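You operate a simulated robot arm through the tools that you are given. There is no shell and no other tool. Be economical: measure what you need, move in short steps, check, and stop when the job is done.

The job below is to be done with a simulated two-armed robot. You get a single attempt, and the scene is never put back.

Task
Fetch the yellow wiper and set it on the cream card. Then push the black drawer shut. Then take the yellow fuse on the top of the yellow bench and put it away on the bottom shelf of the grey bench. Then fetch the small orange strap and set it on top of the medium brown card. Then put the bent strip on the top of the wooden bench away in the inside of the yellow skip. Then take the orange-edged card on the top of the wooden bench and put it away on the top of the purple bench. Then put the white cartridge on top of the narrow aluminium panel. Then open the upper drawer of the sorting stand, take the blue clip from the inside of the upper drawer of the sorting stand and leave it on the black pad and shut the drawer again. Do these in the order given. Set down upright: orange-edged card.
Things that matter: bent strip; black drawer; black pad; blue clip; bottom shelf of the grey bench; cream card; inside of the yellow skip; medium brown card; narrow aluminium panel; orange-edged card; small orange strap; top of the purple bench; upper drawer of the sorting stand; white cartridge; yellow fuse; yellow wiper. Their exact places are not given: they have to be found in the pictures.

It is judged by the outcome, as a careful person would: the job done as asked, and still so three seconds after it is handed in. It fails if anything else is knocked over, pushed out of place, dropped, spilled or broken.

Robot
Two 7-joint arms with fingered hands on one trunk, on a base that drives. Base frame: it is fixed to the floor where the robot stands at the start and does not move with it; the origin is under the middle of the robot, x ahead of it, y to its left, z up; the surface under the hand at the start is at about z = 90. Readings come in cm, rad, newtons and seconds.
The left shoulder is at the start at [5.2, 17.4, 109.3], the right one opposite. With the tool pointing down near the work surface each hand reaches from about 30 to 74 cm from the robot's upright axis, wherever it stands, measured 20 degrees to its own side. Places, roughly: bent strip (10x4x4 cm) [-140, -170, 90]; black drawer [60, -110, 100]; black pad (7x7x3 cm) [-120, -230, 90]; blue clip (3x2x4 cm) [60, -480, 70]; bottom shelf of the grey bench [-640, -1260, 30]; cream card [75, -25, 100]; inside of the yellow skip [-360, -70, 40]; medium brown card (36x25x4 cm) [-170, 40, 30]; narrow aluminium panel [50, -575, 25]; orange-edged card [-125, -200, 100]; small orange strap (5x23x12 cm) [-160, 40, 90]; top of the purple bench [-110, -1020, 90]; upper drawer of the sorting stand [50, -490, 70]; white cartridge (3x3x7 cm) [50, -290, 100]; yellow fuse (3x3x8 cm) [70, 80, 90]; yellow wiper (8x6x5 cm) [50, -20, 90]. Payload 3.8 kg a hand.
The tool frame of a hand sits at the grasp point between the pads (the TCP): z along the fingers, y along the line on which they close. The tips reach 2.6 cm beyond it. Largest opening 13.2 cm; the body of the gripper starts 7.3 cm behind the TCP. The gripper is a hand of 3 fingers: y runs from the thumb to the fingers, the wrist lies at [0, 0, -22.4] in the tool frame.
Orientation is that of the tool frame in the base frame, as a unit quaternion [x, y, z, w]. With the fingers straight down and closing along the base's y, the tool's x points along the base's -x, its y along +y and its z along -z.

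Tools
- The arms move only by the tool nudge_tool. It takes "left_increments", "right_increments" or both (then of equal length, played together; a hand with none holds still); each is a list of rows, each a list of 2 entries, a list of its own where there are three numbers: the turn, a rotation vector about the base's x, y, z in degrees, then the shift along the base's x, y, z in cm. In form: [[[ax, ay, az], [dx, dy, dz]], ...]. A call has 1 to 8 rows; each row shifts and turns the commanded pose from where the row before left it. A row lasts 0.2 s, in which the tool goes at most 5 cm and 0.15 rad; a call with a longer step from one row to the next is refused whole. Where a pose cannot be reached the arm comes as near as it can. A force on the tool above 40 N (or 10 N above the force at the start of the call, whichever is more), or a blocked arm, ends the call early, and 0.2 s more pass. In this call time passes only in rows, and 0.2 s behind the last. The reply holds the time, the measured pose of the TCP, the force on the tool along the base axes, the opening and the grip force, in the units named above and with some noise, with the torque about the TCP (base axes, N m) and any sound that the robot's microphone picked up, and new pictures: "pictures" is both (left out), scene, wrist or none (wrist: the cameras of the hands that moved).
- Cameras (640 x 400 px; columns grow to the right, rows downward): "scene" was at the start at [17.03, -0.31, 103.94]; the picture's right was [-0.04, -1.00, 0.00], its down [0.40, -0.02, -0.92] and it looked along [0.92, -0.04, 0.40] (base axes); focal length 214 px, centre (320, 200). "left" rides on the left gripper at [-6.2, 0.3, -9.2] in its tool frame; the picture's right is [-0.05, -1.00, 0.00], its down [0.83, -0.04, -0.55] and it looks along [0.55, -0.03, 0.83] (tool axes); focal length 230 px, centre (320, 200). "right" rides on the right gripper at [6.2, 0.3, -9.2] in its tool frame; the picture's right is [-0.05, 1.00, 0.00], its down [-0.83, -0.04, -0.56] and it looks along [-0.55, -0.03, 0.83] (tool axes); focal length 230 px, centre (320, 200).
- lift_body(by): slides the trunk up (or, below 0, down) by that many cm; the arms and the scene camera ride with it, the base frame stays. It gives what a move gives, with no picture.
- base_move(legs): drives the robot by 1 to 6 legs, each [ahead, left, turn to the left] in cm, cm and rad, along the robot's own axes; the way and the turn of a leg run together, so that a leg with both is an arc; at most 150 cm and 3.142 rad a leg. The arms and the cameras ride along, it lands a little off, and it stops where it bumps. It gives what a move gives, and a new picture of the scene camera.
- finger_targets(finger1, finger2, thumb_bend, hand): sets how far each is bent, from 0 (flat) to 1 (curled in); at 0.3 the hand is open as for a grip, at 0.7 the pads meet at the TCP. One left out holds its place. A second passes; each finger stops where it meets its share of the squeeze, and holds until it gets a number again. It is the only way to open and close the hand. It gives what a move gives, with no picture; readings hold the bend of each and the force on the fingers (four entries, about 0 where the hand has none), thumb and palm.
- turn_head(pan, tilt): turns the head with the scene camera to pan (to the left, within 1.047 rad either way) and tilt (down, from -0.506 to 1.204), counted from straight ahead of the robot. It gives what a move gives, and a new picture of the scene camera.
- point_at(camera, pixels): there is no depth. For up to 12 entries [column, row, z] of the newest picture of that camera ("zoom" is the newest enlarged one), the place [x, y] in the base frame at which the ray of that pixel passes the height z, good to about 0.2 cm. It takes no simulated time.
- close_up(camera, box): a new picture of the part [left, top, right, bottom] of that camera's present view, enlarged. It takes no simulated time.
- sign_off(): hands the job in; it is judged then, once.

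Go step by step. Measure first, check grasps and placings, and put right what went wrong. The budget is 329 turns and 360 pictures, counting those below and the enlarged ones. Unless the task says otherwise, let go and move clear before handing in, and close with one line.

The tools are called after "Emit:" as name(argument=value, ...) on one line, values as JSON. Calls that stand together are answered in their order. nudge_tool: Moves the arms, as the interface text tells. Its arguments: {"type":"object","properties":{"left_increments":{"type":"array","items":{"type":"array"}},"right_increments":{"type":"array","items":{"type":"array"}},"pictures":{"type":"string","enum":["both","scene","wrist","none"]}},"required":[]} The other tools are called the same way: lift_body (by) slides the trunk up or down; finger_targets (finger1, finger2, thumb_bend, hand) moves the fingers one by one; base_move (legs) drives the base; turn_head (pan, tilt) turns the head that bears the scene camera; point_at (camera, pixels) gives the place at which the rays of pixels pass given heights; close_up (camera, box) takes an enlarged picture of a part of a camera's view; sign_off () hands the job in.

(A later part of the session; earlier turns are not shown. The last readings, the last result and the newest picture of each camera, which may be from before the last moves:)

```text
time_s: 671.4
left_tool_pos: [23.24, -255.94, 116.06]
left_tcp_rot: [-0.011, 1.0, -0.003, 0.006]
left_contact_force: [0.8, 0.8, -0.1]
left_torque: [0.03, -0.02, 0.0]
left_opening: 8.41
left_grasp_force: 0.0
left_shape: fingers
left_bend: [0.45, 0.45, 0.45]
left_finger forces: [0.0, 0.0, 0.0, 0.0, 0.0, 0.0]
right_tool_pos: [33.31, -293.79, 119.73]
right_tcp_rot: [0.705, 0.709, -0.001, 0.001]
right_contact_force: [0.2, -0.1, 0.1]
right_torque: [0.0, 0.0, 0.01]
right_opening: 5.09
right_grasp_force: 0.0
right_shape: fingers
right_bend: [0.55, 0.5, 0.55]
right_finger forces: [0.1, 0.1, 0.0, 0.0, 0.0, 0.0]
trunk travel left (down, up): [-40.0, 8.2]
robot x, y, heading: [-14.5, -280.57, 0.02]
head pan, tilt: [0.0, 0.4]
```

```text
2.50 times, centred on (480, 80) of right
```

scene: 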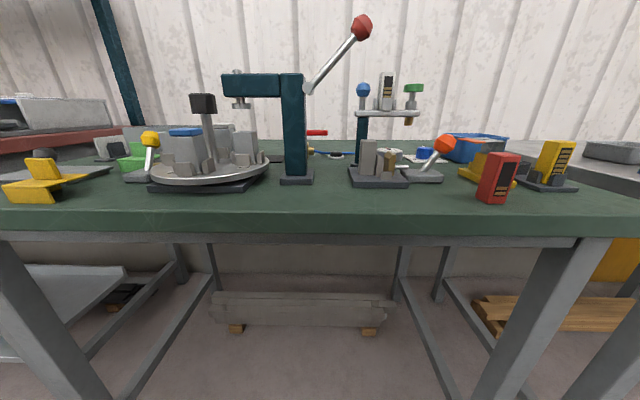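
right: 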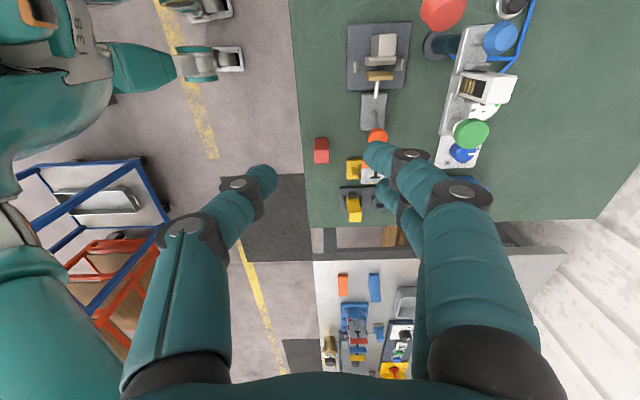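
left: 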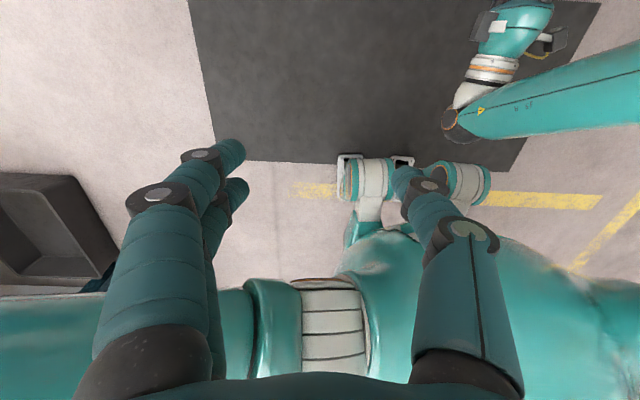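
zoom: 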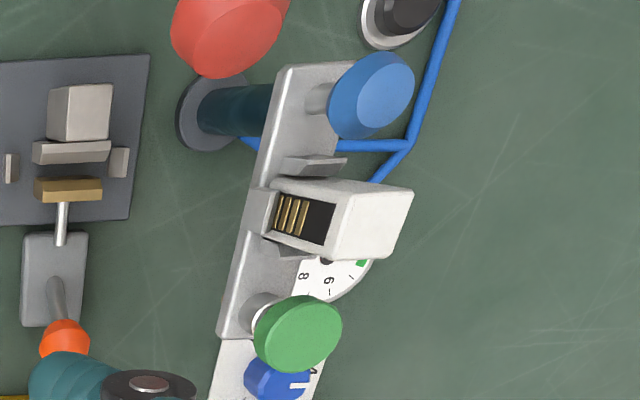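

The cartridge top centre is (50.2,-291.7), and the lever ball (41,-286,z≈110) leaves room if I come from above with little yaw. I drive 8 cm closer and go above the cartridge.

Emit:
base_move(legs=[[8, 0, -0.02]])

Emit:
nudge_tool(right_increments=[[[0, 0, -3], [3, 0.5, -0.5]], [[0, 0, -3], [3, 0.8, -0.5]], [[0, 0, 0], [2.8, 0.8, -0.7]]], pictures="wrist")

```text
time_s: 672.4
left_tool_pos: [31.61, -256.75, 116.19]
left_tcp_rot: [-0.002, 1.0, -0.001, 0.006]
left_contact_force: [0.3, 0.0, 0.0]
left_torque: [0.02, 0.01, 0.0]
left_opening: 8.41
left_grasp_force: 0.0
left_shape: fingers
left_bend: [0.45, 0.45, 0.45]
left_finger forces: [0.0, 0.1, 0.0, 0.0, 0.0, 0.0]
right_tool_pos: [40.82, -294.58, 119.76]
right_tcp_rot: [0.712, 0.702, 0.0, -0.001]
right_contact_force: [0.8, 0.2, -0.1]
right_torque: [0.02, 0.0, -0.03]
right_opening: 5.07
right_grasp_force: 0.0
right_shape: fingers
right_bend: [0.55, 0.5, 0.55]
right_finger forces: [0.0, 0.1, 0.0, 0.0, 0.0, 0.0]
trunk travel left (down, up): [-40.0, 8.2]
robot x, y, heading: [-6.56, -280.89, 0.008]
head pan, tilt: [0.0, 0.4]
```

scene: 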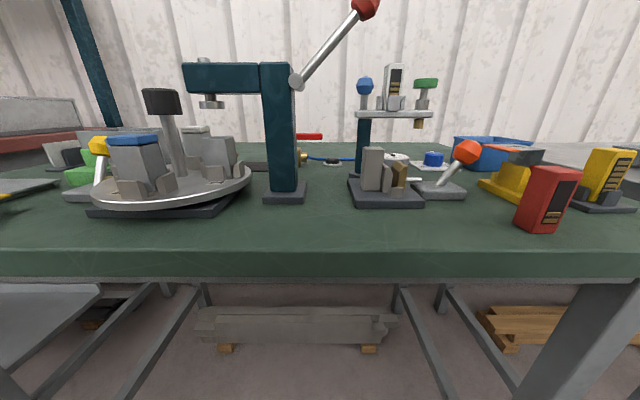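

```text
time_s: 673.2
left_tool_pos: [31.74, -256.65, 116.29]
left_tcp_rot: [-0.002, 1.0, -0.003, 0.005]
left_contact_force: [-0.1, -0.5, 1.0]
left_torque: [0.01, 0.02, 0.0]
left_opening: 8.42
left_grasp_force: 0.0
left_shape: fingers
left_bend: [0.45, 0.45, 0.45]
left_finger forces: [0.1, 0.0, 0.1, 0.0, 0.0, 0.0]
right_tool_pos: [49.68, -292.27, 118.11]
right_tcp_rot: [0.748, 0.664, 0.0, -0.002]
right_contact_force: [-0.1, 0.1, -0.4]
right_torque: [0.01, -0.01, 0.03]
right_opening: 5.05
right_grasp_force: 0.0
right_shape: fingers
right_bend: [0.55, 0.5, 0.55]
right_finger forces: [0.0, 0.1, 0.0, 0.1, 0.0, 0.0]
trunk travel left (down, up): [-40.0, 8.2]
robot x, y, heading: [-6.64, -280.49, 0.003]
head pan, tilt: [0.0, 0.4]
```

right: 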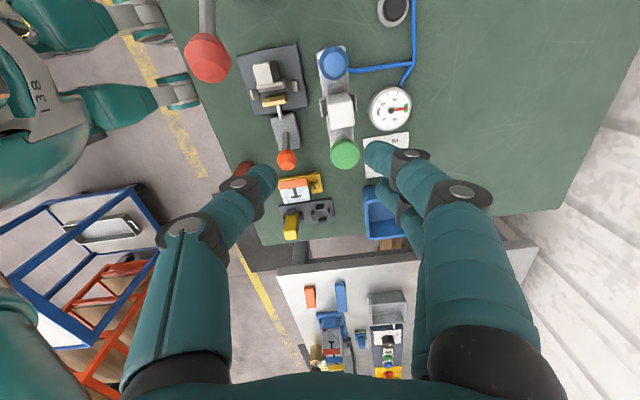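

Emit:
point_at(camera="right", pixels=[[341, 110, 105], [345, 153, 102.5], [334, 62, 102.5], [207, 58, 110], [320, 140, 105]])

```text
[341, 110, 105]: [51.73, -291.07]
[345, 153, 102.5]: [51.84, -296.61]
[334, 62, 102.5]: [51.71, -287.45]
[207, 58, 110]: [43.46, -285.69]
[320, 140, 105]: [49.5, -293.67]
```

Cartridge at about (51.8,-291.3). I line up and descend to z 108, then check.

Emit:
nudge_tool(right_increments=[[[0, 0, 0], [1, 0.4, -3]], [[0, 0, 0], [1.1, 0.4, -3.5]], [[0, 0, 0], [0, 0, -3.6]]], pictures="both")

```text
time_s: 674.0
left_tool_pos: [31.62, -256.68, 116.22]
left_tcp_rot: [-0.002, 1.0, -0.001, 0.006]
left_contact_force: [-0.1, -0.2, -0.2]
left_torque: [-0.03, 0.04, 0.03]
left_opening: 8.4
left_grasp_force: 0.0
left_shape: fingers
left_bend: [0.45, 0.45, 0.45]
left_finger forces: [0.0, 0.1, 0.0, 0.0, 0.0, 0.0]
right_tool_pos: [51.82, -291.76, 107.92]
right_tcp_rot: [0.748, 0.663, 0.0, -0.001]
right_contact_force: [0.7, -0.1, 0.4]
right_torque: [0.01, 0.05, 0.0]
right_opening: 5.06
right_grasp_force: 0.0
right_shape: fingers
right_bend: [0.55, 0.5, 0.55]
right_finger forces: [0.0, 0.0, 0.0, 0.0, 0.1, 0.1]
trunk travel left (down, up): [-40.0, 8.2]
robot x, y, heading: [-6.63, -280.81, 0.012]
head pan, tilt: [0.0, 0.4]
```

scene: 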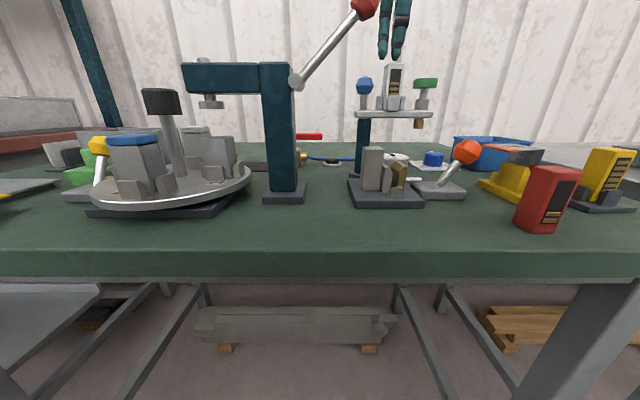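
right: 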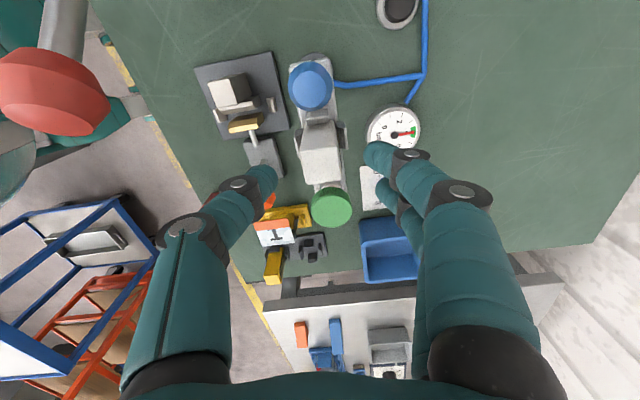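

Well aligned: the top sits about 4.6 cm below the TCP. I descend 5.4 and close gently.

Emit:
nudge_tool(right_increments=[[[0, 0, 0], [0, 0, -3]], [[0, 0, 0], [0, 0, -2.4]]], pictures="wrist")

Emit:
finger_targets(hand="right", finger1=0.68, finger2=0.68, thumb_bend=0.68)

```text
time_s: 674.6
left_tool_pos: [31.54, -256.65, 116.19]
left_tcp_rot: [-0.002, 1.0, -0.002, 0.007]
left_contact_force: [0.2, -0.3, 0.9]
left_torque: [-0.01, -0.01, -0.01]
left_opening: 8.41
left_grasp_force: 0.0
left_shape: fingers
left_bend: [0.45, 0.45, 0.45]
left_finger forces: [0.0, 0.0, 0.0, 0.1, 0.0, 0.1]
right_tool_pos: [51.81, -291.54, 102.55]
right_tcp_rot: [0.748, 0.664, 0.001, -0.001]
right_contact_force: [-0.2, -0.5, -0.9]
right_torque: [0.0, -0.01, -0.01]
right_opening: 5.08
right_grasp_force: 0.0
right_shape: fingers
right_bend: [0.55, 0.5, 0.55]
right_finger forces: [0.0, 0.1, 0.0, 0.1, 0.0, 0.0]
trunk travel left (down, up): [-40.0, 8.2]
robot x, y, heading: [-6.59, -280.65, 0.002]
head pan, tilt: [0.0, 0.4]
```

right: 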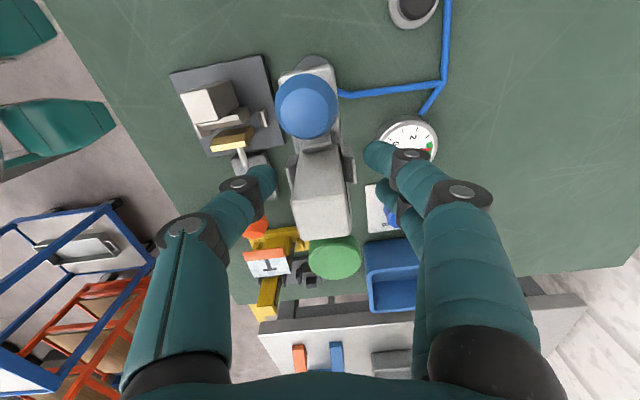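

```text
time_s: 675.6
left_tool_pos: [31.61, -256.58, 116.21]
left_tcp_rot: [-0.002, 1.0, -0.001, 0.006]
left_contact_force: [0.8, 0.4, 0.5]
left_torque: [0.0, -0.01, 0.02]
left_opening: 8.41
left_grasp_force: 0.0
left_shape: fingers
left_bend: [0.45, 0.45, 0.45]
left_finger forces: [0.0, 0.0, 0.1, 0.0, 0.0, 0.0]
right_tool_pos: [51.85, -291.47, 102.44]
right_tcp_rot: [0.748, 0.664, 0.0, -0.001]
right_contact_force: [-0.9, 0.5, -0.6]
right_torque: [0.06, 0.0, 0.0]
right_opening: 1.89
right_grasp_force: 5.3
right_shape: fingers
right_bend: [0.67, 0.62, 0.66]
right_finger forces: [1.4, 4.1, 0.0, 0.0, 5.7, 0.1]
trunk travel left (down, up): [-40.0, 8.2]
robot x, y, heading: [-6.69, -280.73, 0.001]
head pan, tilt: [0.0, 0.4]
```

All digits touch. I firm up and lift the cartridge straight out.

Emit:
finger_targets(hand="right", finger1=0.8, finger2=0.8, thumb_bend=0.8)

Emit:
nudge_tool(right_increments=[[[0, 0, 0], [0, 0, 1.5]], [[0, 0, 0], [0, 0, 2.5]], [[0, 0, 0], [0, 0, 3.5]], [[0, 0, 0], [0, 0, 4]], [[0, 0, 0], [0, 0, 4]]], pictures="both")

```text
time_s: 676.6
left_tool_pos: [31.54, -256.68, 116.25]
left_tcp_rot: [-0.002, 1.0, -0.001, 0.006]
left_contact_force: [0.8, 0.7, -0.3]
left_torque: [-0.01, 0.0, 0.0]
left_opening: 8.41
left_grasp_force: 0.1
left_shape: fingers
left_bend: [0.45, 0.45, 0.45]
left_finger forces: [0.0, 0.0, 0.0, 0.0, 0.0, 0.1]
right_tool_pos: [51.71, -291.55, 102.54]
right_tcp_rot: [0.748, 0.664, 0.0, -0.001]
right_contact_force: [-7.9, 0.2, -2.6]
right_torque: [0.01, 0.17, 0.15]
right_opening: 0.39
right_grasp_force: 15.8
right_shape: fingers
right_bend: [0.79, 0.62, 0.69]
right_finger forces: [1.5, 10.4, 0.0, 0.0, 19.4, 0.1]
trunk travel left (down, up): [-40.0, 8.2]
robot x, y, heading: [-6.56, -280.72, 0.003]
head pan, tilt: [0.0, 0.4]
```

```text
time_s: 677.8
left_tool_pos: [31.35, -256.62, 116.2]
left_tcp_rot: [-0.002, 1.0, -0.003, 0.008]
left_contact_force: [0.1, -0.1, 0.2]
left_torque: [-0.02, -0.02, -0.01]
left_opening: 8.4
left_grasp_force: 0.1
left_shape: fingers
left_bend: [0.45, 0.45, 0.45]
left_finger forces: [0.0, 0.0, 0.0, 0.0, 0.1, 0.0]
right_tool_pos: [51.55, -291.56, 118.17]
right_tcp_rot: [0.748, 0.664, 0.001, -0.002]
right_contact_force: [0.5, -0.3, -0.5]
right_torque: [-0.01, 0.0, 0.0]
right_opening: 0.17
right_grasp_force: 15.2
right_shape: fingers
right_bend: [0.8, 0.61, 0.71]
right_finger forces: [0.3, 12.4, 0.1, 0.1, 16.7, 0.1]
trunk travel left (down, up): [-40.0, 8.2]
robot x, y, heading: [-6.87, -280.52, 0.001]
head pan, tilt: [0.0, 0.4]
```

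scene: 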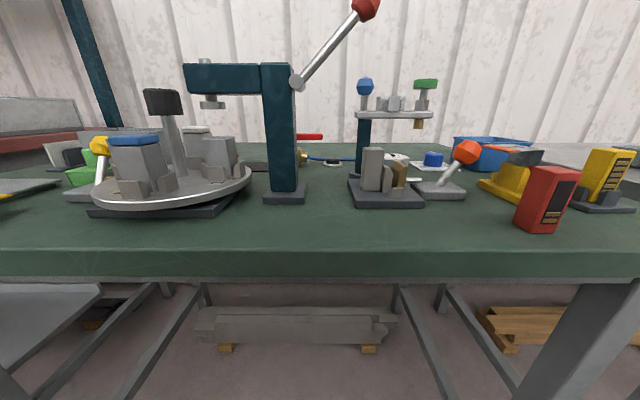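
right: 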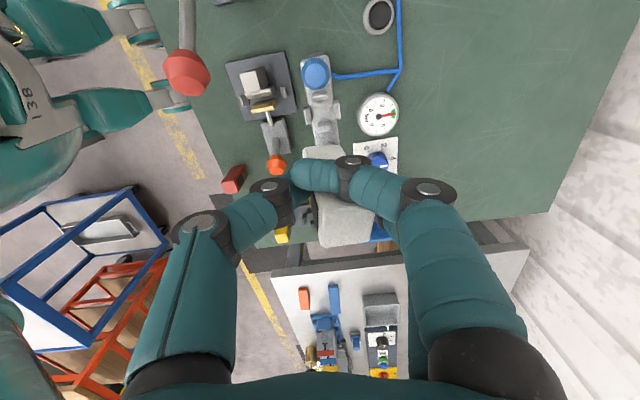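

The cartridge is out and held (15 N). I retract it, back off and strafe right along the aisle to y≈-560 to find the aluminium panel.

Emit:
nudge_tool(right_increments=[[[0, 0, 0], [-4.5, -0.5, 1]], [[0, 0, 0], [-4.5, -0.5, 0]], [[0, 0, 0], [-4.5, 0, 0]], [[0, 0, 0], [-4.5, 0, 0]], [[0, 0, 0], [-4, 0, 0]]], pictures="none")

Emit:
base_move(legs=[[-13, 0, 0], [0, -140, 0], [0, -140, 0]])

Emit:
turn_head(pan=0, tilt=0.6)

```text
time_s: 679.0
left_tool_pos: [31.52, -256.72, 116.2]
left_tcp_rot: [-0.002, 1.0, -0.002, 0.006]
left_contact_force: [-0.3, 0.8, -0.6]
left_torque: [-0.02, 0.0, 0.0]
left_opening: 8.42
left_grasp_force: 0.1
left_shape: fingers
left_bend: [0.45, 0.45, 0.45]
left_finger forces: [0.1, 0.1, 0.1, 0.1, 0.1, 0.1]
right_tool_pos: [29.73, -292.64, 118.99]
right_tcp_rot: [0.748, 0.664, -0.001, -0.002]
right_contact_force: [0.5, -0.1, -0.6]
right_torque: [-0.04, 0.01, -0.02]
right_opening: 0.14
right_grasp_force: 15.4
right_shape: fingers
right_bend: [0.8, 0.61, 0.71]
right_finger forces: [0.1, 12.4, 0.0, 0.0, 16.9, 0.0]
trunk travel left (down, up): [-40.0, 8.2]
robot x, y, heading: [-6.38, -280.69, 0.005]
head pan, tilt: [0.0, 0.4]
```

```text
time_s: 704.6
left_tool_pos: [14.37, -539.33, 116.2]
left_tcp_rot: [0.014, 1.0, -0.002, 0.007]
left_contact_force: [-0.2, 0.3, -0.1]
left_torque: [-0.02, 0.0, 0.03]
left_opening: 8.41
left_grasp_force: 0.1
left_shape: fingers
left_bend: [0.45, 0.45, 0.45]
left_finger forces: [0.0, 0.0, 0.0, 0.0, 0.0, 0.0]
right_tool_pos: [11.64, -575.13, 118.95]
right_tcp_rot: [0.758, 0.653, 0.0, -0.002]
right_contact_force: [0.2, 0.5, -0.3]
right_torque: [0.04, 0.01, -0.02]
right_opening: 0.14
right_grasp_force: 14.3
right_shape: fingers
right_bend: [0.8, 0.61, 0.71]
right_finger forces: [0.1, 12.5, 0.1, 0.0, 16.9, 0.0]
trunk travel left (down, up): [-40.0, 8.2]
robot x, y, heading: [-24.57, -562.48, -0.028]
head pan, tilt: [0.0, 0.4]
```

scene: 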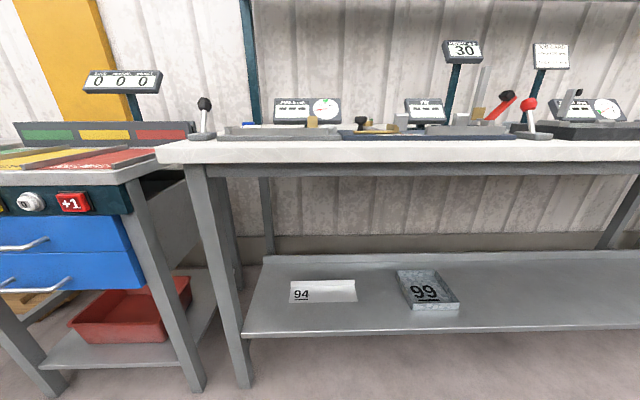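

```text
time_s: 705.3
left_tool_pos: [14.35, -539.24, 116.26]
left_tcp_rot: [0.014, 1.0, -0.003, 0.005]
left_contact_force: [-0.4, -0.4, 0.4]
left_torque: [0.0, -0.01, 0.01]
left_opening: 8.42
left_grasp_force: 0.1
left_shape: fingers
left_bend: [0.45, 0.45, 0.45]
left_finger forces: [0.0, 0.0, 0.0, 0.0, 0.0, 0.0]
right_tool_pos: [11.6, -575.05, 118.92]
right_tcp_rot: [0.758, 0.653, 0.0, -0.001]
right_contact_force: [-0.5, 0.0, 0.0]
right_torque: [-0.01, -0.01, 0.03]
right_opening: 0.15
right_grasp_force: 15.0
right_shape: fingers
right_bend: [0.8, 0.61, 0.71]
right_finger forces: [0.0, 12.5, 0.0, 0.0, 16.9, 0.1]
trunk travel left (down, up): [-40.0, 8.2]
robot x, y, heading: [-24.2, -561.84, -0.033]
head pan, tilt: [0.0, 0.6]
```

scene: 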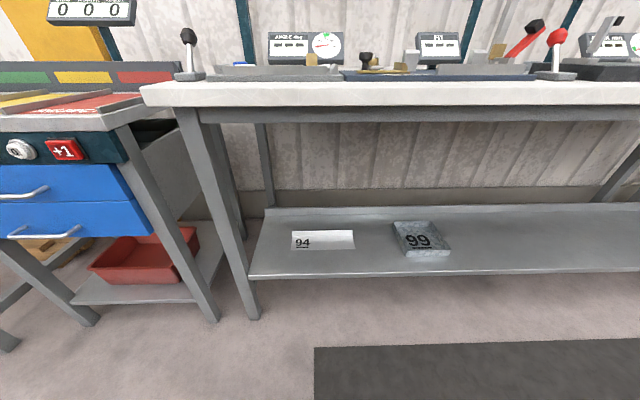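

On the lower shelf are a flat panel marked 94 (323,240) and a galvanised one marked 99 (422,238). I zoom and measure.

Emit:
close_up(camera="scene", box=[240, 195, 480, 295])

Emit:
point_at(camera="scene", pixels=[[291, 250, 26], [354, 249, 26], [352, 231, 26], [292, 231, 26], [250, 275, 25], [252, 315, 0], [405, 255, 26], [450, 252, 28], [395, 225, 28], [320, 208, 25], [440, 275, 25]])

```text
2.67 times, centred on (360, 245) of scene
```

zoom: 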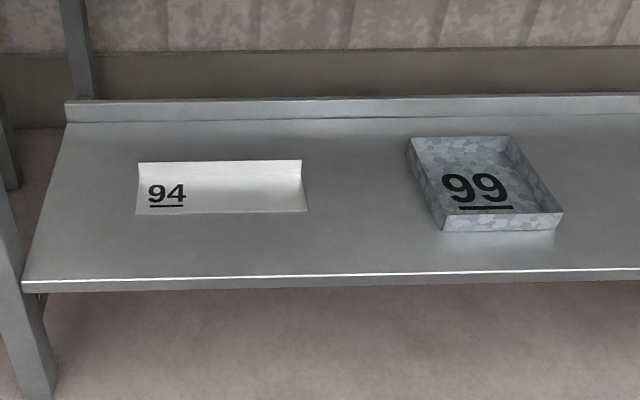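

```text
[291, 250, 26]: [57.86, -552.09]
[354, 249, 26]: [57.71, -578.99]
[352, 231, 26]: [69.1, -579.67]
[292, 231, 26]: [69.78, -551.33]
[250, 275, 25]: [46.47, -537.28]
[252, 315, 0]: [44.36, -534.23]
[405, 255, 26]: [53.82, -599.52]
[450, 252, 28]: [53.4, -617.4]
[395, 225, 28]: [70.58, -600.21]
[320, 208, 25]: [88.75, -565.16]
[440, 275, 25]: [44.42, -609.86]
```

The narrow aluminium panel is the "94" one, spanning about x 58–69.5, y -579..-551. I position the base, then crouch.

Emit:
base_move(legs=[[13, 12, 0.03]])

Emit:
lift_body(by=-39)

Emit:
nudge_tool(right_increments=[[[0, 0, 0], [2.5, 0, -4]], [[0, 0, 0], [2.5, 0, -4]], [[0, 0, 0], [2, 0, -4.3]], [[0, 0, 0], [1, 0, -4.5]], [[0, 0, 0], [0.5, 0, -4.5]], [[0, 0, 0], [0.5, 0, -4.5]], [[0, 0, 0], [0.5, 0, -4.5]], [[0, 0, 0], [0.5, 0, -4.5]]], pictures="scene")

```text
time_s: 707.0
left_tool_pos: [26.75, -526.49, 116.23]
left_tcp_rot: [-0.002, 1.0, -0.002, 0.006]
left_contact_force: [0.4, -0.1, -0.2]
left_torque: [-0.02, 0.03, -0.01]
left_opening: 8.41
left_grasp_force: 0.2
left_shape: fingers
left_bend: [0.45, 0.45, 0.45]
left_finger forces: [0.0, 0.0, 0.0, 0.0, 0.1, 0.1]
right_tool_pos: [24.96, -562.42, 119.06]
right_tcp_rot: [0.748, 0.664, 0.0, -0.001]
right_contact_force: [-0.5, 0.3, -0.1]
right_torque: [0.05, 0.01, 0.01]
right_opening: 0.17
right_grasp_force: 14.6
right_shape: fingers
right_bend: [0.8, 0.61, 0.71]
right_finger forces: [0.2, 12.4, 0.1, 0.1, 16.9, 0.0]
trunk travel left (down, up): [-40.0, 8.2]
robot x, y, heading: [-11.36, -550.65, 0.003]
head pan, tilt: [0.0, 0.6]
```

scene: 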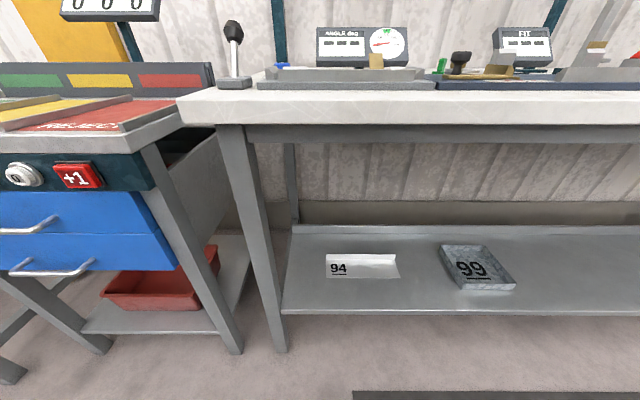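

```text
time_s: 710.7
left_tool_pos: [26.75, -526.49, 77.28]
left_tcp_rot: [-0.002, 1.0, -0.003, 0.006]
left_contact_force: [0.1, 0.6, 0.1]
left_torque: [0.0, 0.02, 0.04]
left_opening: 8.43
left_grasp_force: 0.0
left_shape: fingers
left_bend: [0.45, 0.45, 0.45]
left_finger forces: [0.0, 0.0, 0.0, 0.0, 0.1, 0.0]
right_tool_pos: [25.05, -562.46, 79.94]
right_tcp_rot: [0.748, 0.663, 0.001, -0.001]
right_contact_force: [0.1, 0.1, -0.2]
right_torque: [-0.01, -0.01, 0.0]
right_opening: 0.16
right_grasp_force: 14.7
right_shape: fingers
right_bend: [0.8, 0.61, 0.71]
right_finger forces: [0.0, 12.5, 0.1, 0.0, 16.9, 0.0]
trunk travel left (down, up): [-1.0, 47.2]
robot x, y, heading: [-11.54, -550.82, 0.005]
head pan, tilt: [0.0, 0.6]
```

```text
time_s: 712.5
left_tool_pos: [26.77, -526.5, 77.16]
left_tcp_rot: [-0.002, 1.0, -0.003, 0.007]
left_contact_force: [0.4, 0.1, -0.1]
left_torque: [-0.02, 0.01, 0.02]
left_opening: 8.4
left_grasp_force: 0.1
left_shape: fingers
left_bend: [0.45, 0.45, 0.45]
left_finger forces: [0.0, 0.0, 0.0, 0.0, 0.0, 0.0]
right_tool_pos: [35.07, -562.54, 45.21]
right_tcp_rot: [0.748, 0.664, 0.0, 0.0]
right_contact_force: [0.4, 0.0, -0.3]
right_torque: [0.0, 0.01, -0.01]
right_opening: 0.15
right_grasp_force: 14.8
right_shape: fingers
right_bend: [0.8, 0.61, 0.71]
right_finger forces: [0.0, 12.5, 0.0, 0.0, 17.0, 0.0]
trunk travel left (down, up): [-1.0, 47.2]
robot x, y, heading: [-11.16, -550.97, -0.004]
head pan, tilt: [0.0, 0.6]
```

scene: 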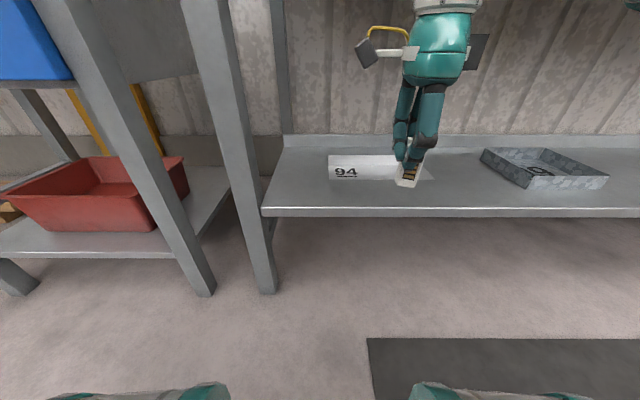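

Low enough, in front of the shelf. I move in over the panel.

Emit:
nudge_tool(right_increments=[[[0, 0, 0], [4, -0.2, -0.5]], [[0, 0, 0], [4.1, -0.2, -0.5]], [[0, 0, 0], [4.1, -0.2, -0.5]], [[0, 0, 0], [4.1, -0.2, -0.5]], [[0, 0, 0], [4.1, -0.2, 0]], [[0, 0, 0], [4.1, -0.2, 0]], [[0, 0, 0], [3.8, -0.2, 0]]], pictures="both")

Emit:
point_at(camera="scene", pixels=[[329, 180, 25.5], [329, 156, 25.5]])

```text
time_s: 714.1
left_tool_pos: [26.66, -526.46, 77.18]
left_tcp_rot: [-0.002, 1.0, -0.002, 0.007]
left_contact_force: [-0.3, 0.8, -0.3]
left_torque: [-0.02, -0.01, -0.02]
left_opening: 8.41
left_grasp_force: 0.2
left_shape: fingers
left_bend: [0.45, 0.45, 0.45]
left_finger forces: [0.0, 0.0, 0.0, 0.0, 0.1, 0.0]
right_tool_pos: [63.07, -563.78, 43.11]
right_tcp_rot: [0.746, 0.666, 0.0, -0.001]
right_contact_force: [-0.8, -0.2, -1.0]
right_torque: [-0.02, 0.0, 0.0]
right_opening: 0.14
right_grasp_force: 14.4
right_shape: fingers
right_bend: [0.8, 0.61, 0.72]
right_finger forces: [0.0, 12.2, 0.0, 0.0, 17.1, 0.0]
trunk travel left (down, up): [-1.0, 47.2]
robot x, y, heading: [-11.42, -550.49, 0.006]
head pan, tilt: [0.0, 0.6]
```

scene: 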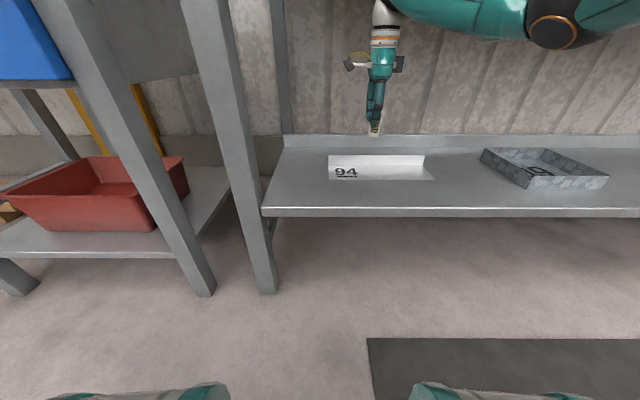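
right: 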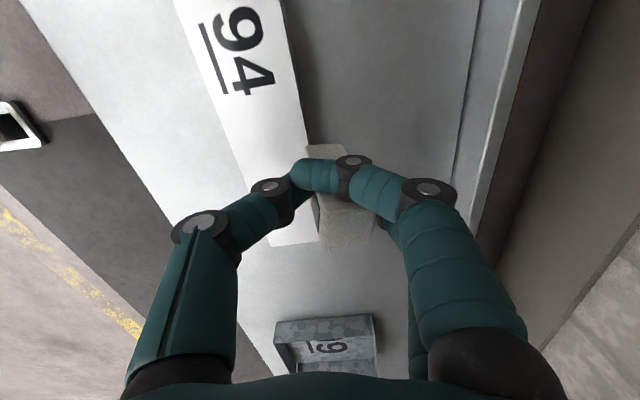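

```text
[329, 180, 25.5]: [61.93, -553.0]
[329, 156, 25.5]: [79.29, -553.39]
```

The panel's height looks more like z≈28.5. I check the cartridge's position relative to the panel in the wrist view.

Emit:
point_at(camera="right", pixels=[[345, 240, 43.5], [320, 240, 43.5], [375, 240, 43.5], [240, 170, 28.5], [310, 140, 28.5], [268, 246, 28.5], [318, 240, 28.5], [178, 10, 28.5], [283, 10, 28.5]])

```text
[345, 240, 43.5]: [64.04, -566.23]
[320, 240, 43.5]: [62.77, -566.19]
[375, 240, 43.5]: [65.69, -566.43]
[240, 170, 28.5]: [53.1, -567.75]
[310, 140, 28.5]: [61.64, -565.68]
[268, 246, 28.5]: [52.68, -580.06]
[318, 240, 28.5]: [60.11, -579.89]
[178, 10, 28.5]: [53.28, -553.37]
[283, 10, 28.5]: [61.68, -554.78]
```

Combining the views gives panel z≈30 and x 53.7–62, so the centre is (58,-566), and the cartridge is at x≈64. I shift -6 in x and lower.

Emit:
nudge_tool(right_increments=[[[0, 0, 0], [-3, 0, -1]], [[0, 0, 0], [-3, 0, -1]], [[0, 0, 0], [0, 0, -2]]], pictures="both")

Emit:
close_up(camera="scene", box=[300, 80, 460, 200])

```text
time_s: 714.9
left_tool_pos: [26.72, -526.57, 77.18]
left_tcp_rot: [-0.002, 1.0, -0.002, 0.006]
left_contact_force: [0.2, 0.6, 0.5]
left_torque: [0.01, -0.06, -0.03]
left_opening: 8.43
left_grasp_force: 0.1
left_shape: fingers
left_bend: [0.45, 0.45, 0.45]
left_finger forces: [0.2, 0.0, 0.0, 0.0, 0.0, 0.0]
right_tool_pos: [57.28, -563.84, 39.24]
right_tcp_rot: [0.748, 0.664, 0.0, -0.001]
right_contact_force: [0.5, -0.1, -0.4]
right_torque: [-0.01, 0.0, -0.01]
right_opening: 0.13
right_grasp_force: 14.3
right_shape: fingers
right_bend: [0.8, 0.61, 0.72]
right_finger forces: [0.0, 12.1, 0.0, 0.0, 16.9, 0.1]
trunk travel left (down, up): [-1.0, 47.2]
robot x, y, heading: [-11.3, -550.87, 0.009]
head pan, tilt: [0.0, 0.6]
```

scene: 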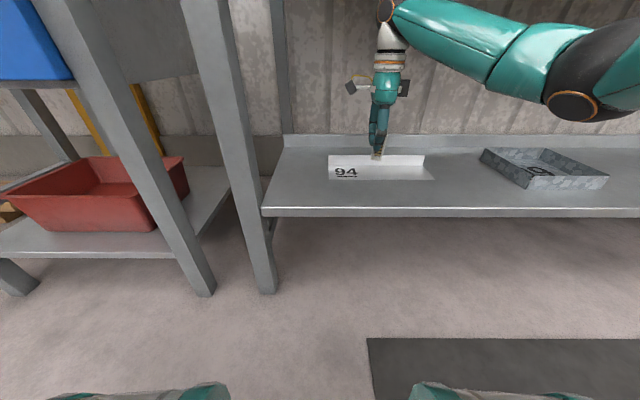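
right: 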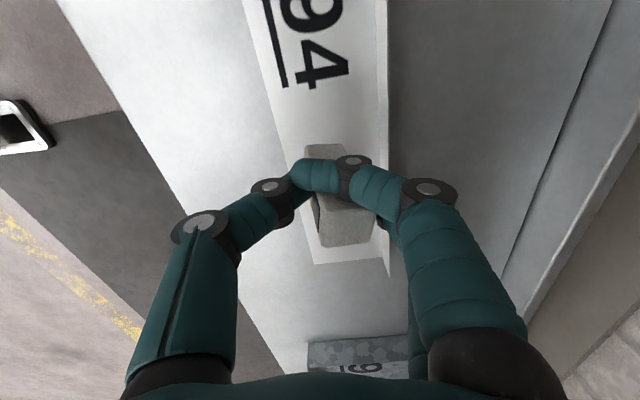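

```text
3.33 times, centred on (380, 140) of scene
```

zoom: 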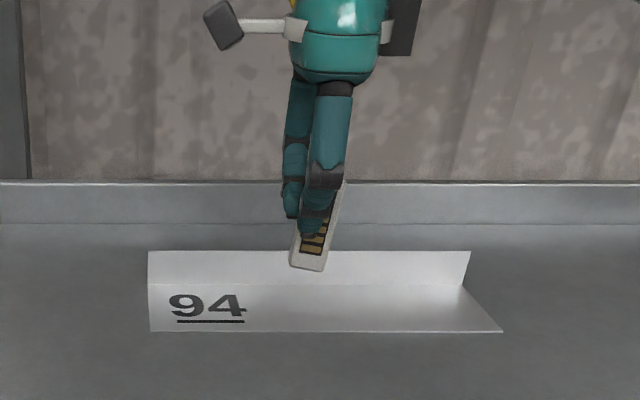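

The cartridge is tilted about 17° in the grip. I rotate the hand to bring it upright before lowering.

Emit:
nudge_tool(right_increments=[[[-6, 0, 0], [0, 0, 0.3]], [[-6, 0, 0], [0, 0, 0.3]], [[-5.5, 0, 0], [0, 0, 0]]], pictures="none")

Emit:
close_up(camera="scene", box=[320, 100, 440, 200])

```text
time_s: 715.7
left_tool_pos: [26.75, -526.43, 77.08]
left_tcp_rot: [-0.002, 1.0, -0.003, 0.007]
left_contact_force: [0.2, 0.1, -0.3]
left_torque: [-0.02, 0.01, -0.03]
left_opening: 8.42
left_grasp_force: 0.0
left_shape: fingers
left_bend: [0.45, 0.45, 0.45]
left_finger forces: [0.0, 0.0, 0.0, 0.1, 0.1, 0.0]
right_tool_pos: [57.25, -563.88, 39.74]
right_tcp_rot: [0.739, 0.656, -0.103, 0.113]
right_contact_force: [0.0, -0.1, -0.7]
right_torque: [0.03, -0.02, -0.01]
right_opening: 0.11
right_grasp_force: 13.9
right_shape: fingers
right_bend: [0.8, 0.61, 0.72]
right_finger forces: [0.0, 12.1, 0.1, 0.0, 17.1, 0.0]
trunk travel left (down, up): [-1.0, 47.2]
robot x, y, heading: [-10.88, -550.72, 0.001]
head pan, tilt: [0.0, 0.6]
```

```text
4.00 times, centred on (380, 150) of scene
```

zoom: 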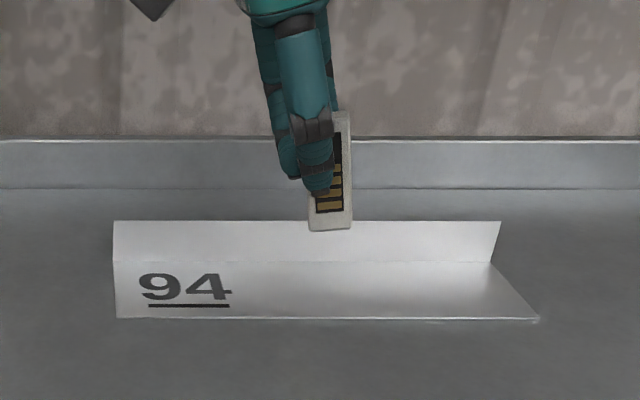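

Upright now. I lower toward the panel.

Emit:
nudge_tool(right_increments=[[[0, 0, 0], [0, 0, -2]], [[0, 0, 0], [0, 0, -1.2]]], pictures="none")

Emit:
close_up(camera="scene", box=[320, 100, 440, 200])

```text
time_s: 716.3
left_tool_pos: [26.75, -526.49, 77.16]
left_tcp_rot: [-0.002, 1.0, -0.002, 0.007]
left_contact_force: [-0.3, -0.6, -1.0]
left_torque: [-0.01, 0.01, 0.0]
left_opening: 8.4
left_grasp_force: 0.0
left_shape: fingers
left_bend: [0.45, 0.45, 0.45]
left_finger forces: [0.0, 0.0, 0.1, 0.0, 0.1, 0.0]
right_tool_pos: [57.35, -563.93, 36.6]
right_tcp_rot: [0.739, 0.656, -0.101, 0.113]
right_contact_force: [0.2, 0.3, -1.1]
right_torque: [-0.01, -0.01, -0.01]
right_opening: 0.11
right_grasp_force: 14.1
right_shape: fingers
right_bend: [0.8, 0.61, 0.72]
right_finger forces: [0.0, 12.1, 0.1, 0.0, 17.0, 0.0]
trunk travel left (down, up): [-1.0, 47.2]
robot x, y, heading: [-11.54, -550.76, -0.002]
head pan, tilt: [0.0, 0.6]
```

```text
4.00 times, centred on (380, 150) of scene
```

zoom: 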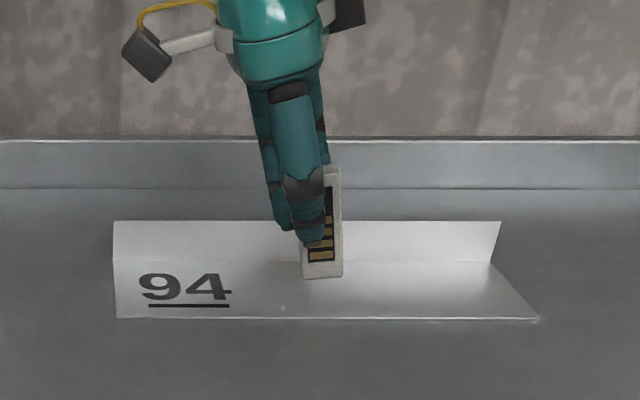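

Emit:
nudge_tool(right_increments=[[[0, 0, 0], [0, 0, -0.6]], [[0, 0, 0], [0, 0, -0.5]], [[0, 0, 0], [0, 0, -0.4]]], pictures="none")

```text
time_s: 717.1
left_tool_pos: [26.65, -526.54, 77.3]
left_tcp_rot: [-0.002, 1.0, -0.003, 0.007]
left_contact_force: [0.7, 0.2, 0.4]
left_torque: [0.03, -0.02, 0.01]
left_opening: 8.43
left_grasp_force: 0.1
left_shape: fingers
left_bend: [0.45, 0.45, 0.45]
left_finger forces: [0.1, 0.1, 0.0, 0.0, 0.0, 0.0]
right_tool_pos: [57.37, -563.83, 35.35]
right_tcp_rot: [0.739, 0.656, -0.1, 0.114]
right_contact_force: [-3.4, -1.0, 14.0]
right_torque: [-0.21, -0.1, -0.05]
right_opening: 0.09
right_grasp_force: 18.8
right_shape: fingers
right_bend: [0.8, 0.62, 0.73]
right_finger forces: [0.0, 13.7, 0.0, 0.0, 23.0, 0.0]
trunk travel left (down, up): [-1.0, 47.2]
robot x, y, heading: [-11.19, -550.9, -0.0]
head pan, tilt: [0.0, 0.6]
```

Contact, 14 N. I ease up slightly and look before releasing.

Emit:
nudge_tool(right_increments=[[[0, 0, 0], [0, 0, 0.2]]], pictures="none")

Emit:
close_up(camera="scene", box=[320, 100, 440, 200])

```text
time_s: 717.5
left_tool_pos: [26.77, -526.48, 77.29]
left_tcp_rot: [-0.001, 1.0, -0.002, 0.007]
left_contact_force: [-0.3, 0.2, -0.1]
left_torque: [0.01, -0.01, 0.01]
left_opening: 8.42
left_grasp_force: 0.1
left_shape: fingers
left_bend: [0.45, 0.45, 0.45]
left_finger forces: [0.1, 0.1, 0.1, 0.0, 0.0, 0.0]
right_tool_pos: [57.38, -563.83, 35.29]
right_tcp_rot: [0.739, 0.656, -0.101, 0.113]
right_contact_force: [-1.0, -1.3, 9.3]
right_torque: [-0.15, -0.12, -0.04]
right_opening: 0.09
right_grasp_force: 16.8
right_shape: fingers
right_bend: [0.8, 0.62, 0.72]
right_finger forces: [0.1, 13.9, 0.0, 0.0, 20.6, 0.1]
trunk travel left (down, up): [-1.0, 47.2]
robot x, y, heading: [-11.35, -551.07, 0.004]
head pan, tilt: [0.0, 0.6]
```

```text
4.00 times, centred on (380, 150) of scene
```

zoom: 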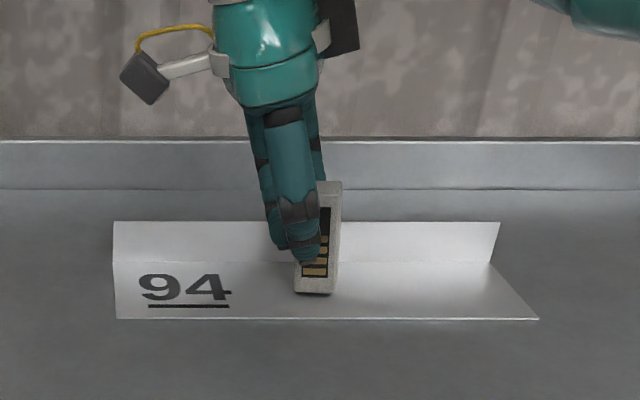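

It rests on the panel. I release evenly.

Emit:
finger_targets(hand="right", finger1=0.55, finger2=0.55, thumb_bend=0.6)

Emit:
close_up(camera="scene", box=[320, 100, 440, 200])

```text
time_s: 718.5
left_tool_pos: [26.73, -526.59, 77.24]
left_tcp_rot: [-0.002, 1.0, -0.002, 0.008]
left_contact_force: [0.1, 0.5, -0.2]
left_torque: [-0.03, 0.03, 0.03]
left_opening: 8.4
left_grasp_force: 0.1
left_shape: fingers
left_bend: [0.45, 0.45, 0.45]
left_finger forces: [0.0, 0.0, 0.0, 0.1, 0.1, 0.1]
right_tool_pos: [57.23, -563.73, 35.3]
right_tcp_rot: [0.74, 0.656, -0.101, 0.113]
right_contact_force: [-1.3, 0.4, -0.6]
right_torque: [0.02, -0.02, 0.01]
right_opening: 4.25
right_grasp_force: 0.0
right_shape: fingers
right_bend: [0.55, 0.55, 0.6]
right_finger forces: [0.1, 0.0, 0.1, 0.0, 0.0, 0.1]
trunk travel left (down, up): [-1.0, 47.2]
robot x, y, heading: [-11.21, -550.58, -0.001]
head pan, tilt: [0.0, 0.6]
```

```text
4.00 times, centred on (380, 150) of scene
```

zoom: 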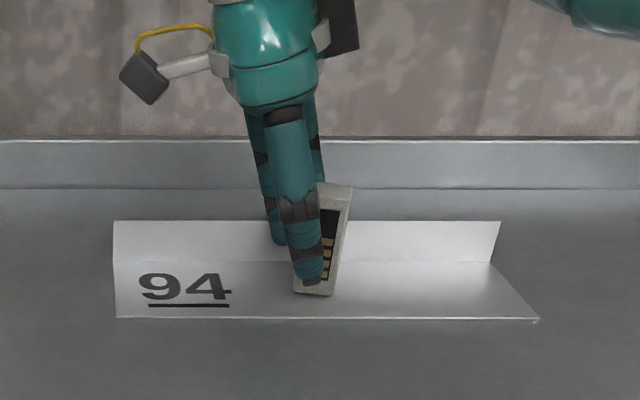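

Emit:
close_up(camera="right", box=[160, 80, 480, 320])

```text
1.67 times, centred on (320, 200) of right
```

zoom: 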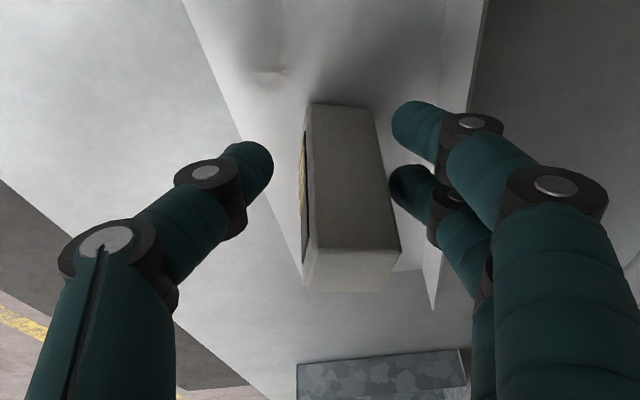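

The cartridge stands free between the digits. I withdraw up along the hand axis, then out.

Emit:
nudge_tool(right_increments=[[[0, 0, 0], [0, 0.6, 2]], [[0, 0, 0], [0, 0.9, 3]], [[0, 0, 0], [0, 0.9, 3]], [[0, 0, 0], [0, 0.3, 2]], [[4, 0, 0], [-4, 0, 0]], [[4, 0, 0], [-4.5, 0, 0]], [[4, 0, 0], [-4.5, 0, 0]], [[4, 0, 0], [-4.5, 0, 0]]], pictures="none")

Emit:
close_up(camera="scene", box=[300, 100, 460, 220])

```text
time_s: 720.3
left_tool_pos: [26.67, -526.61, 77.22]
left_tcp_rot: [-0.001, 1.0, -0.002, 0.007]
left_contact_force: [-0.1, 0.4, -0.3]
left_torque: [0.01, 0.01, -0.02]
left_opening: 8.41
left_grasp_force: 0.0
left_shape: fingers
left_bend: [0.45, 0.45, 0.45]
left_finger forces: [0.1, 0.0, 0.1, 0.0, 0.1, 0.0]
right_tool_pos: [40.05, -560.89, 45.28]
right_tcp_rot: [0.748, 0.664, -0.007, 0.008]
right_contact_force: [0.9, -0.1, 0.4]
right_torque: [0.0, -0.02, 0.04]
right_opening: 4.25
right_grasp_force: 0.0
right_shape: fingers
right_bend: [0.55, 0.55, 0.6]
right_finger forces: [0.1, 0.1, 0.0, 0.0, 0.1, 0.1]
trunk travel left (down, up): [-1.0, 47.2]
robot x, y, heading: [-11.28, -550.32, -0.001]
head pan, tilt: [0.0, 0.6]
```

```text
3.33 times, centred on (380, 160) of scene
```

zoom: 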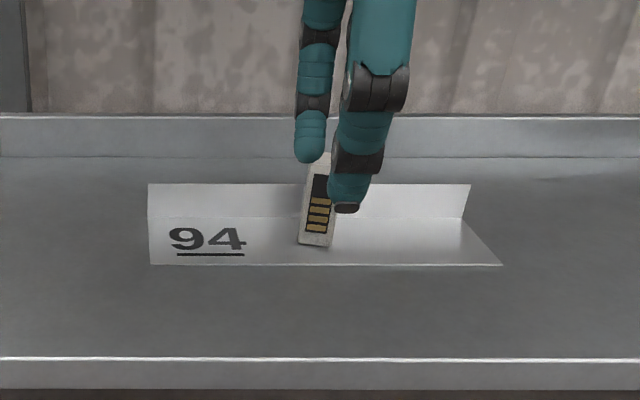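

Accounting for perspective, the cartridge stands upright on the panel. Next the sorting stand: I pull the hand out, raise the trunk, back off and strafe left to it.

Emit:
nudge_tool(right_increments=[[[0, 0, 0], [-4.5, 0, 0]], [[0, 0, 3.4], [-4.5, 0, 1]], [[0, 0, 3.4], [-3, 0, 2]]], pictures="none")

Emit:
lift_body(by=25)

Emit:
base_move(legs=[[-13, 0, 0], [0, 76, 0]])

```text
time_s: 721.1
left_tool_pos: [26.67, -526.5, 77.16]
left_tcp_rot: [-0.002, 1.0, -0.003, 0.007]
left_contact_force: [-0.1, 0.2, 0.5]
left_torque: [-0.04, -0.01, 0.0]
left_opening: 8.43
left_grasp_force: 0.1
left_shape: fingers
left_bend: [0.45, 0.45, 0.45]
left_finger forces: [0.0, 0.1, 0.0, 0.1, 0.1, 0.0]
right_tool_pos: [27.8, -561.03, 48.28]
right_tcp_rot: [0.708, 0.707, -0.009, 0.009]
right_contact_force: [0.6, 0.9, 1.1]
right_torque: [-0.02, -0.03, 0.01]
right_opening: 4.24
right_grasp_force: 0.0
right_shape: fingers
right_bend: [0.55, 0.55, 0.6]
right_finger forces: [0.0, 0.1, 0.0, 0.0, 0.1, 0.0]
trunk travel left (down, up): [-1.0, 47.2]
robot x, y, heading: [-11.48, -551.09, 0.004]
head pan, tilt: [0.0, 0.6]
```

```text
time_s: 723.7
left_tool_pos: [26.81, -526.54, 102.2]
left_tcp_rot: [-0.001, 1.0, -0.003, 0.006]
left_contact_force: [-0.2, 0.0, 0.1]
left_torque: [0.02, 0.01, 0.01]
left_opening: 8.41
left_grasp_force: 0.1
left_shape: fingers
left_bend: [0.45, 0.45, 0.45]
left_finger forces: [0.0, 0.1, 0.1, 0.1, 0.1, 0.1]
right_tool_pos: [27.78, -561.15, 73.29]
right_tcp_rot: [0.707, 0.707, -0.009, 0.009]
right_contact_force: [0.1, 0.3, -1.1]
right_torque: [0.01, 0.0, -0.01]
right_opening: 4.21
right_grasp_force: 0.0
right_shape: fingers
right_bend: [0.55, 0.55, 0.6]
right_finger forces: [0.1, 0.0, 0.0, 0.0, 0.0, 0.0]
trunk travel left (down, up): [-26.0, 22.2]
robot x, y, heading: [-11.7, -550.86, 0.004]
head pan, tilt: [0.0, 0.6]
```

```text
time_s: 731.6
left_tool_pos: [14.68, -452.2, 102.1]
left_tcp_rot: [0.008, 1.0, -0.003, 0.007]
left_contact_force: [-0.1, -0.1, -1.0]
left_torque: [-0.02, 0.01, 0.0]
left_opening: 8.4
left_grasp_force: 0.1
left_shape: fingers
left_bend: [0.45, 0.45, 0.45]
left_finger forces: [0.0, 0.1, 0.0, 0.1, 0.1, 0.0]
right_tool_pos: [14.91, -486.78, 73.29]
right_tcp_rot: [0.714, 0.7, -0.009, 0.01]
right_contact_force: [-0.1, 0.0, 0.7]
right_torque: [-0.02, -0.03, -0.01]
right_opening: 4.25
right_grasp_force: 0.1
right_shape: fingers
right_bend: [0.55, 0.55, 0.6]
right_finger forces: [0.0, 0.0, 0.1, 0.1, 0.0, 0.0]
trunk travel left (down, up): [-26.0, 22.2]
robot x, y, heading: [-24.02, -475.52, -0.016]
head pan, tilt: [0.0, 0.6]
```

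scene: 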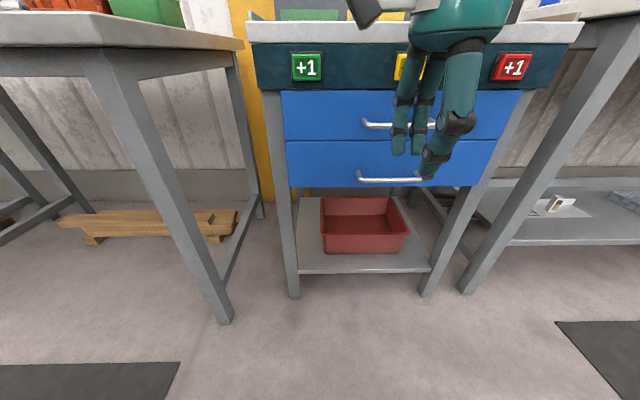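

The upper drawer's handle is at (400,123). I also check the cartridge at (560,203) and measure the handle.

Emit:
close_up(camera="scene", box=[480, 150, 640, 260])

Emit:
point_at(camera="scene", pixels=[[363, 123, 72], [363, 123, 70], [358, 180, 62], [291, 297, 0], [427, 295, 0], [285, 137, 70], [285, 137, 68]])

```text
3.64 times, centred on (560, 205) of scene
```

zoom: 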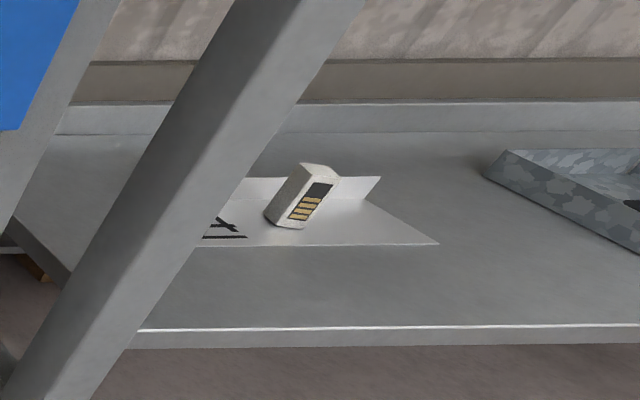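

```text
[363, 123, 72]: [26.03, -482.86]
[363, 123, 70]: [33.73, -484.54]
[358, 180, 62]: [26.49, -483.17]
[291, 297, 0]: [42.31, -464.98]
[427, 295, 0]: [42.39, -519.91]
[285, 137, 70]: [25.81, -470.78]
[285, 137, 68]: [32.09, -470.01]
```

Handle: about x 36.5, z 69, y -485..-500. There is a control panel above it, so I'll grip it with the hand pointing forward. I rotate the hand while moving in front of it.

Emit:
nudge_tool(right_increments=[[[0, -8.3, 0], [1.6, -0.7, 0]], [[0, -8.3, 0], [1.6, -0.7, 0]], [[0, -8.3, 0], [1.6, -0.7, 0]], [[0, -8.3, 0], [1.6, -0.7, 0]], [[0, -8.3, 0], [1.2, -0.7, 0]], [[0, -8.3, 0], [1.2, -0.7, -0.5]], [[0, -8.3, 0], [1.2, -0.7, -0.5]], [[0, -8.3, 0], [1.2, -0.6, -0.5]]], pictures="both")

```text
time_s: 733.4
left_tool_pos: [14.57, -452.16, 102.27]
left_tcp_rot: [0.008, 1.0, -0.003, 0.007]
left_contact_force: [0.6, 0.2, 0.0]
left_torque: [0.0, -0.02, 0.0]
left_opening: 8.41
left_grasp_force: 0.1
left_shape: fingers
left_bend: [0.45, 0.45, 0.45]
left_finger forces: [0.1, 0.0, 0.0, 0.1, 0.0, 0.0]
right_tool_pos: [26.6, -493.08, 71.48]
right_tcp_rot: [0.602, 0.58, 0.384, 0.392]
right_contact_force: [0.0, 0.6, -0.1]
right_torque: [-0.03, -0.02, 0.01]
right_opening: 4.29
right_grasp_force: 0.1
right_shape: fingers
right_bend: [0.55, 0.55, 0.6]
right_finger forces: [0.0, 0.1, 0.1, 0.1, 0.1, 0.1]
right hand out of reach, approached as far as the arm can: row 5
trunk travel left (down, up): [-26.0, 22.2]
robot x, y, heading: [-24.0, -475.87, -0.018]
head pan, tilt: [0.0, 0.6]
```

scene: 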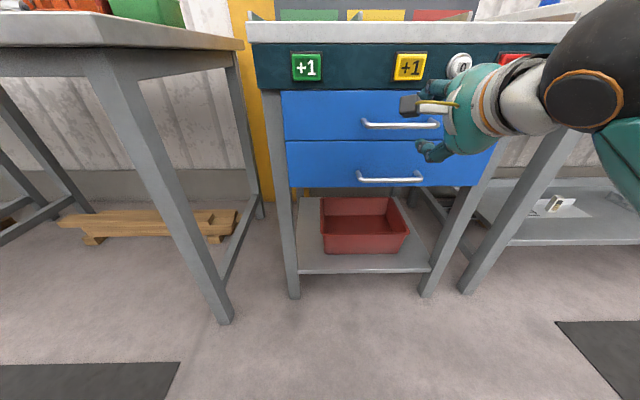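
right: 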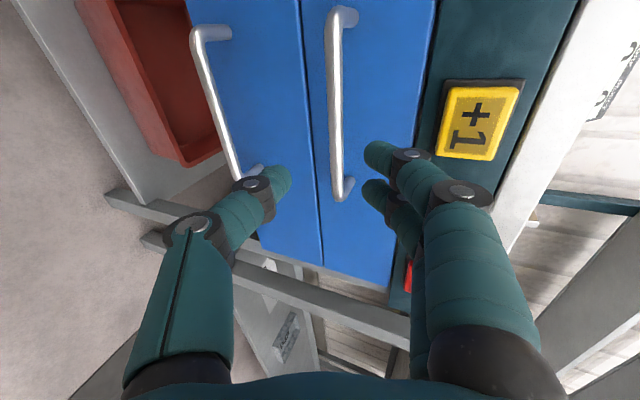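

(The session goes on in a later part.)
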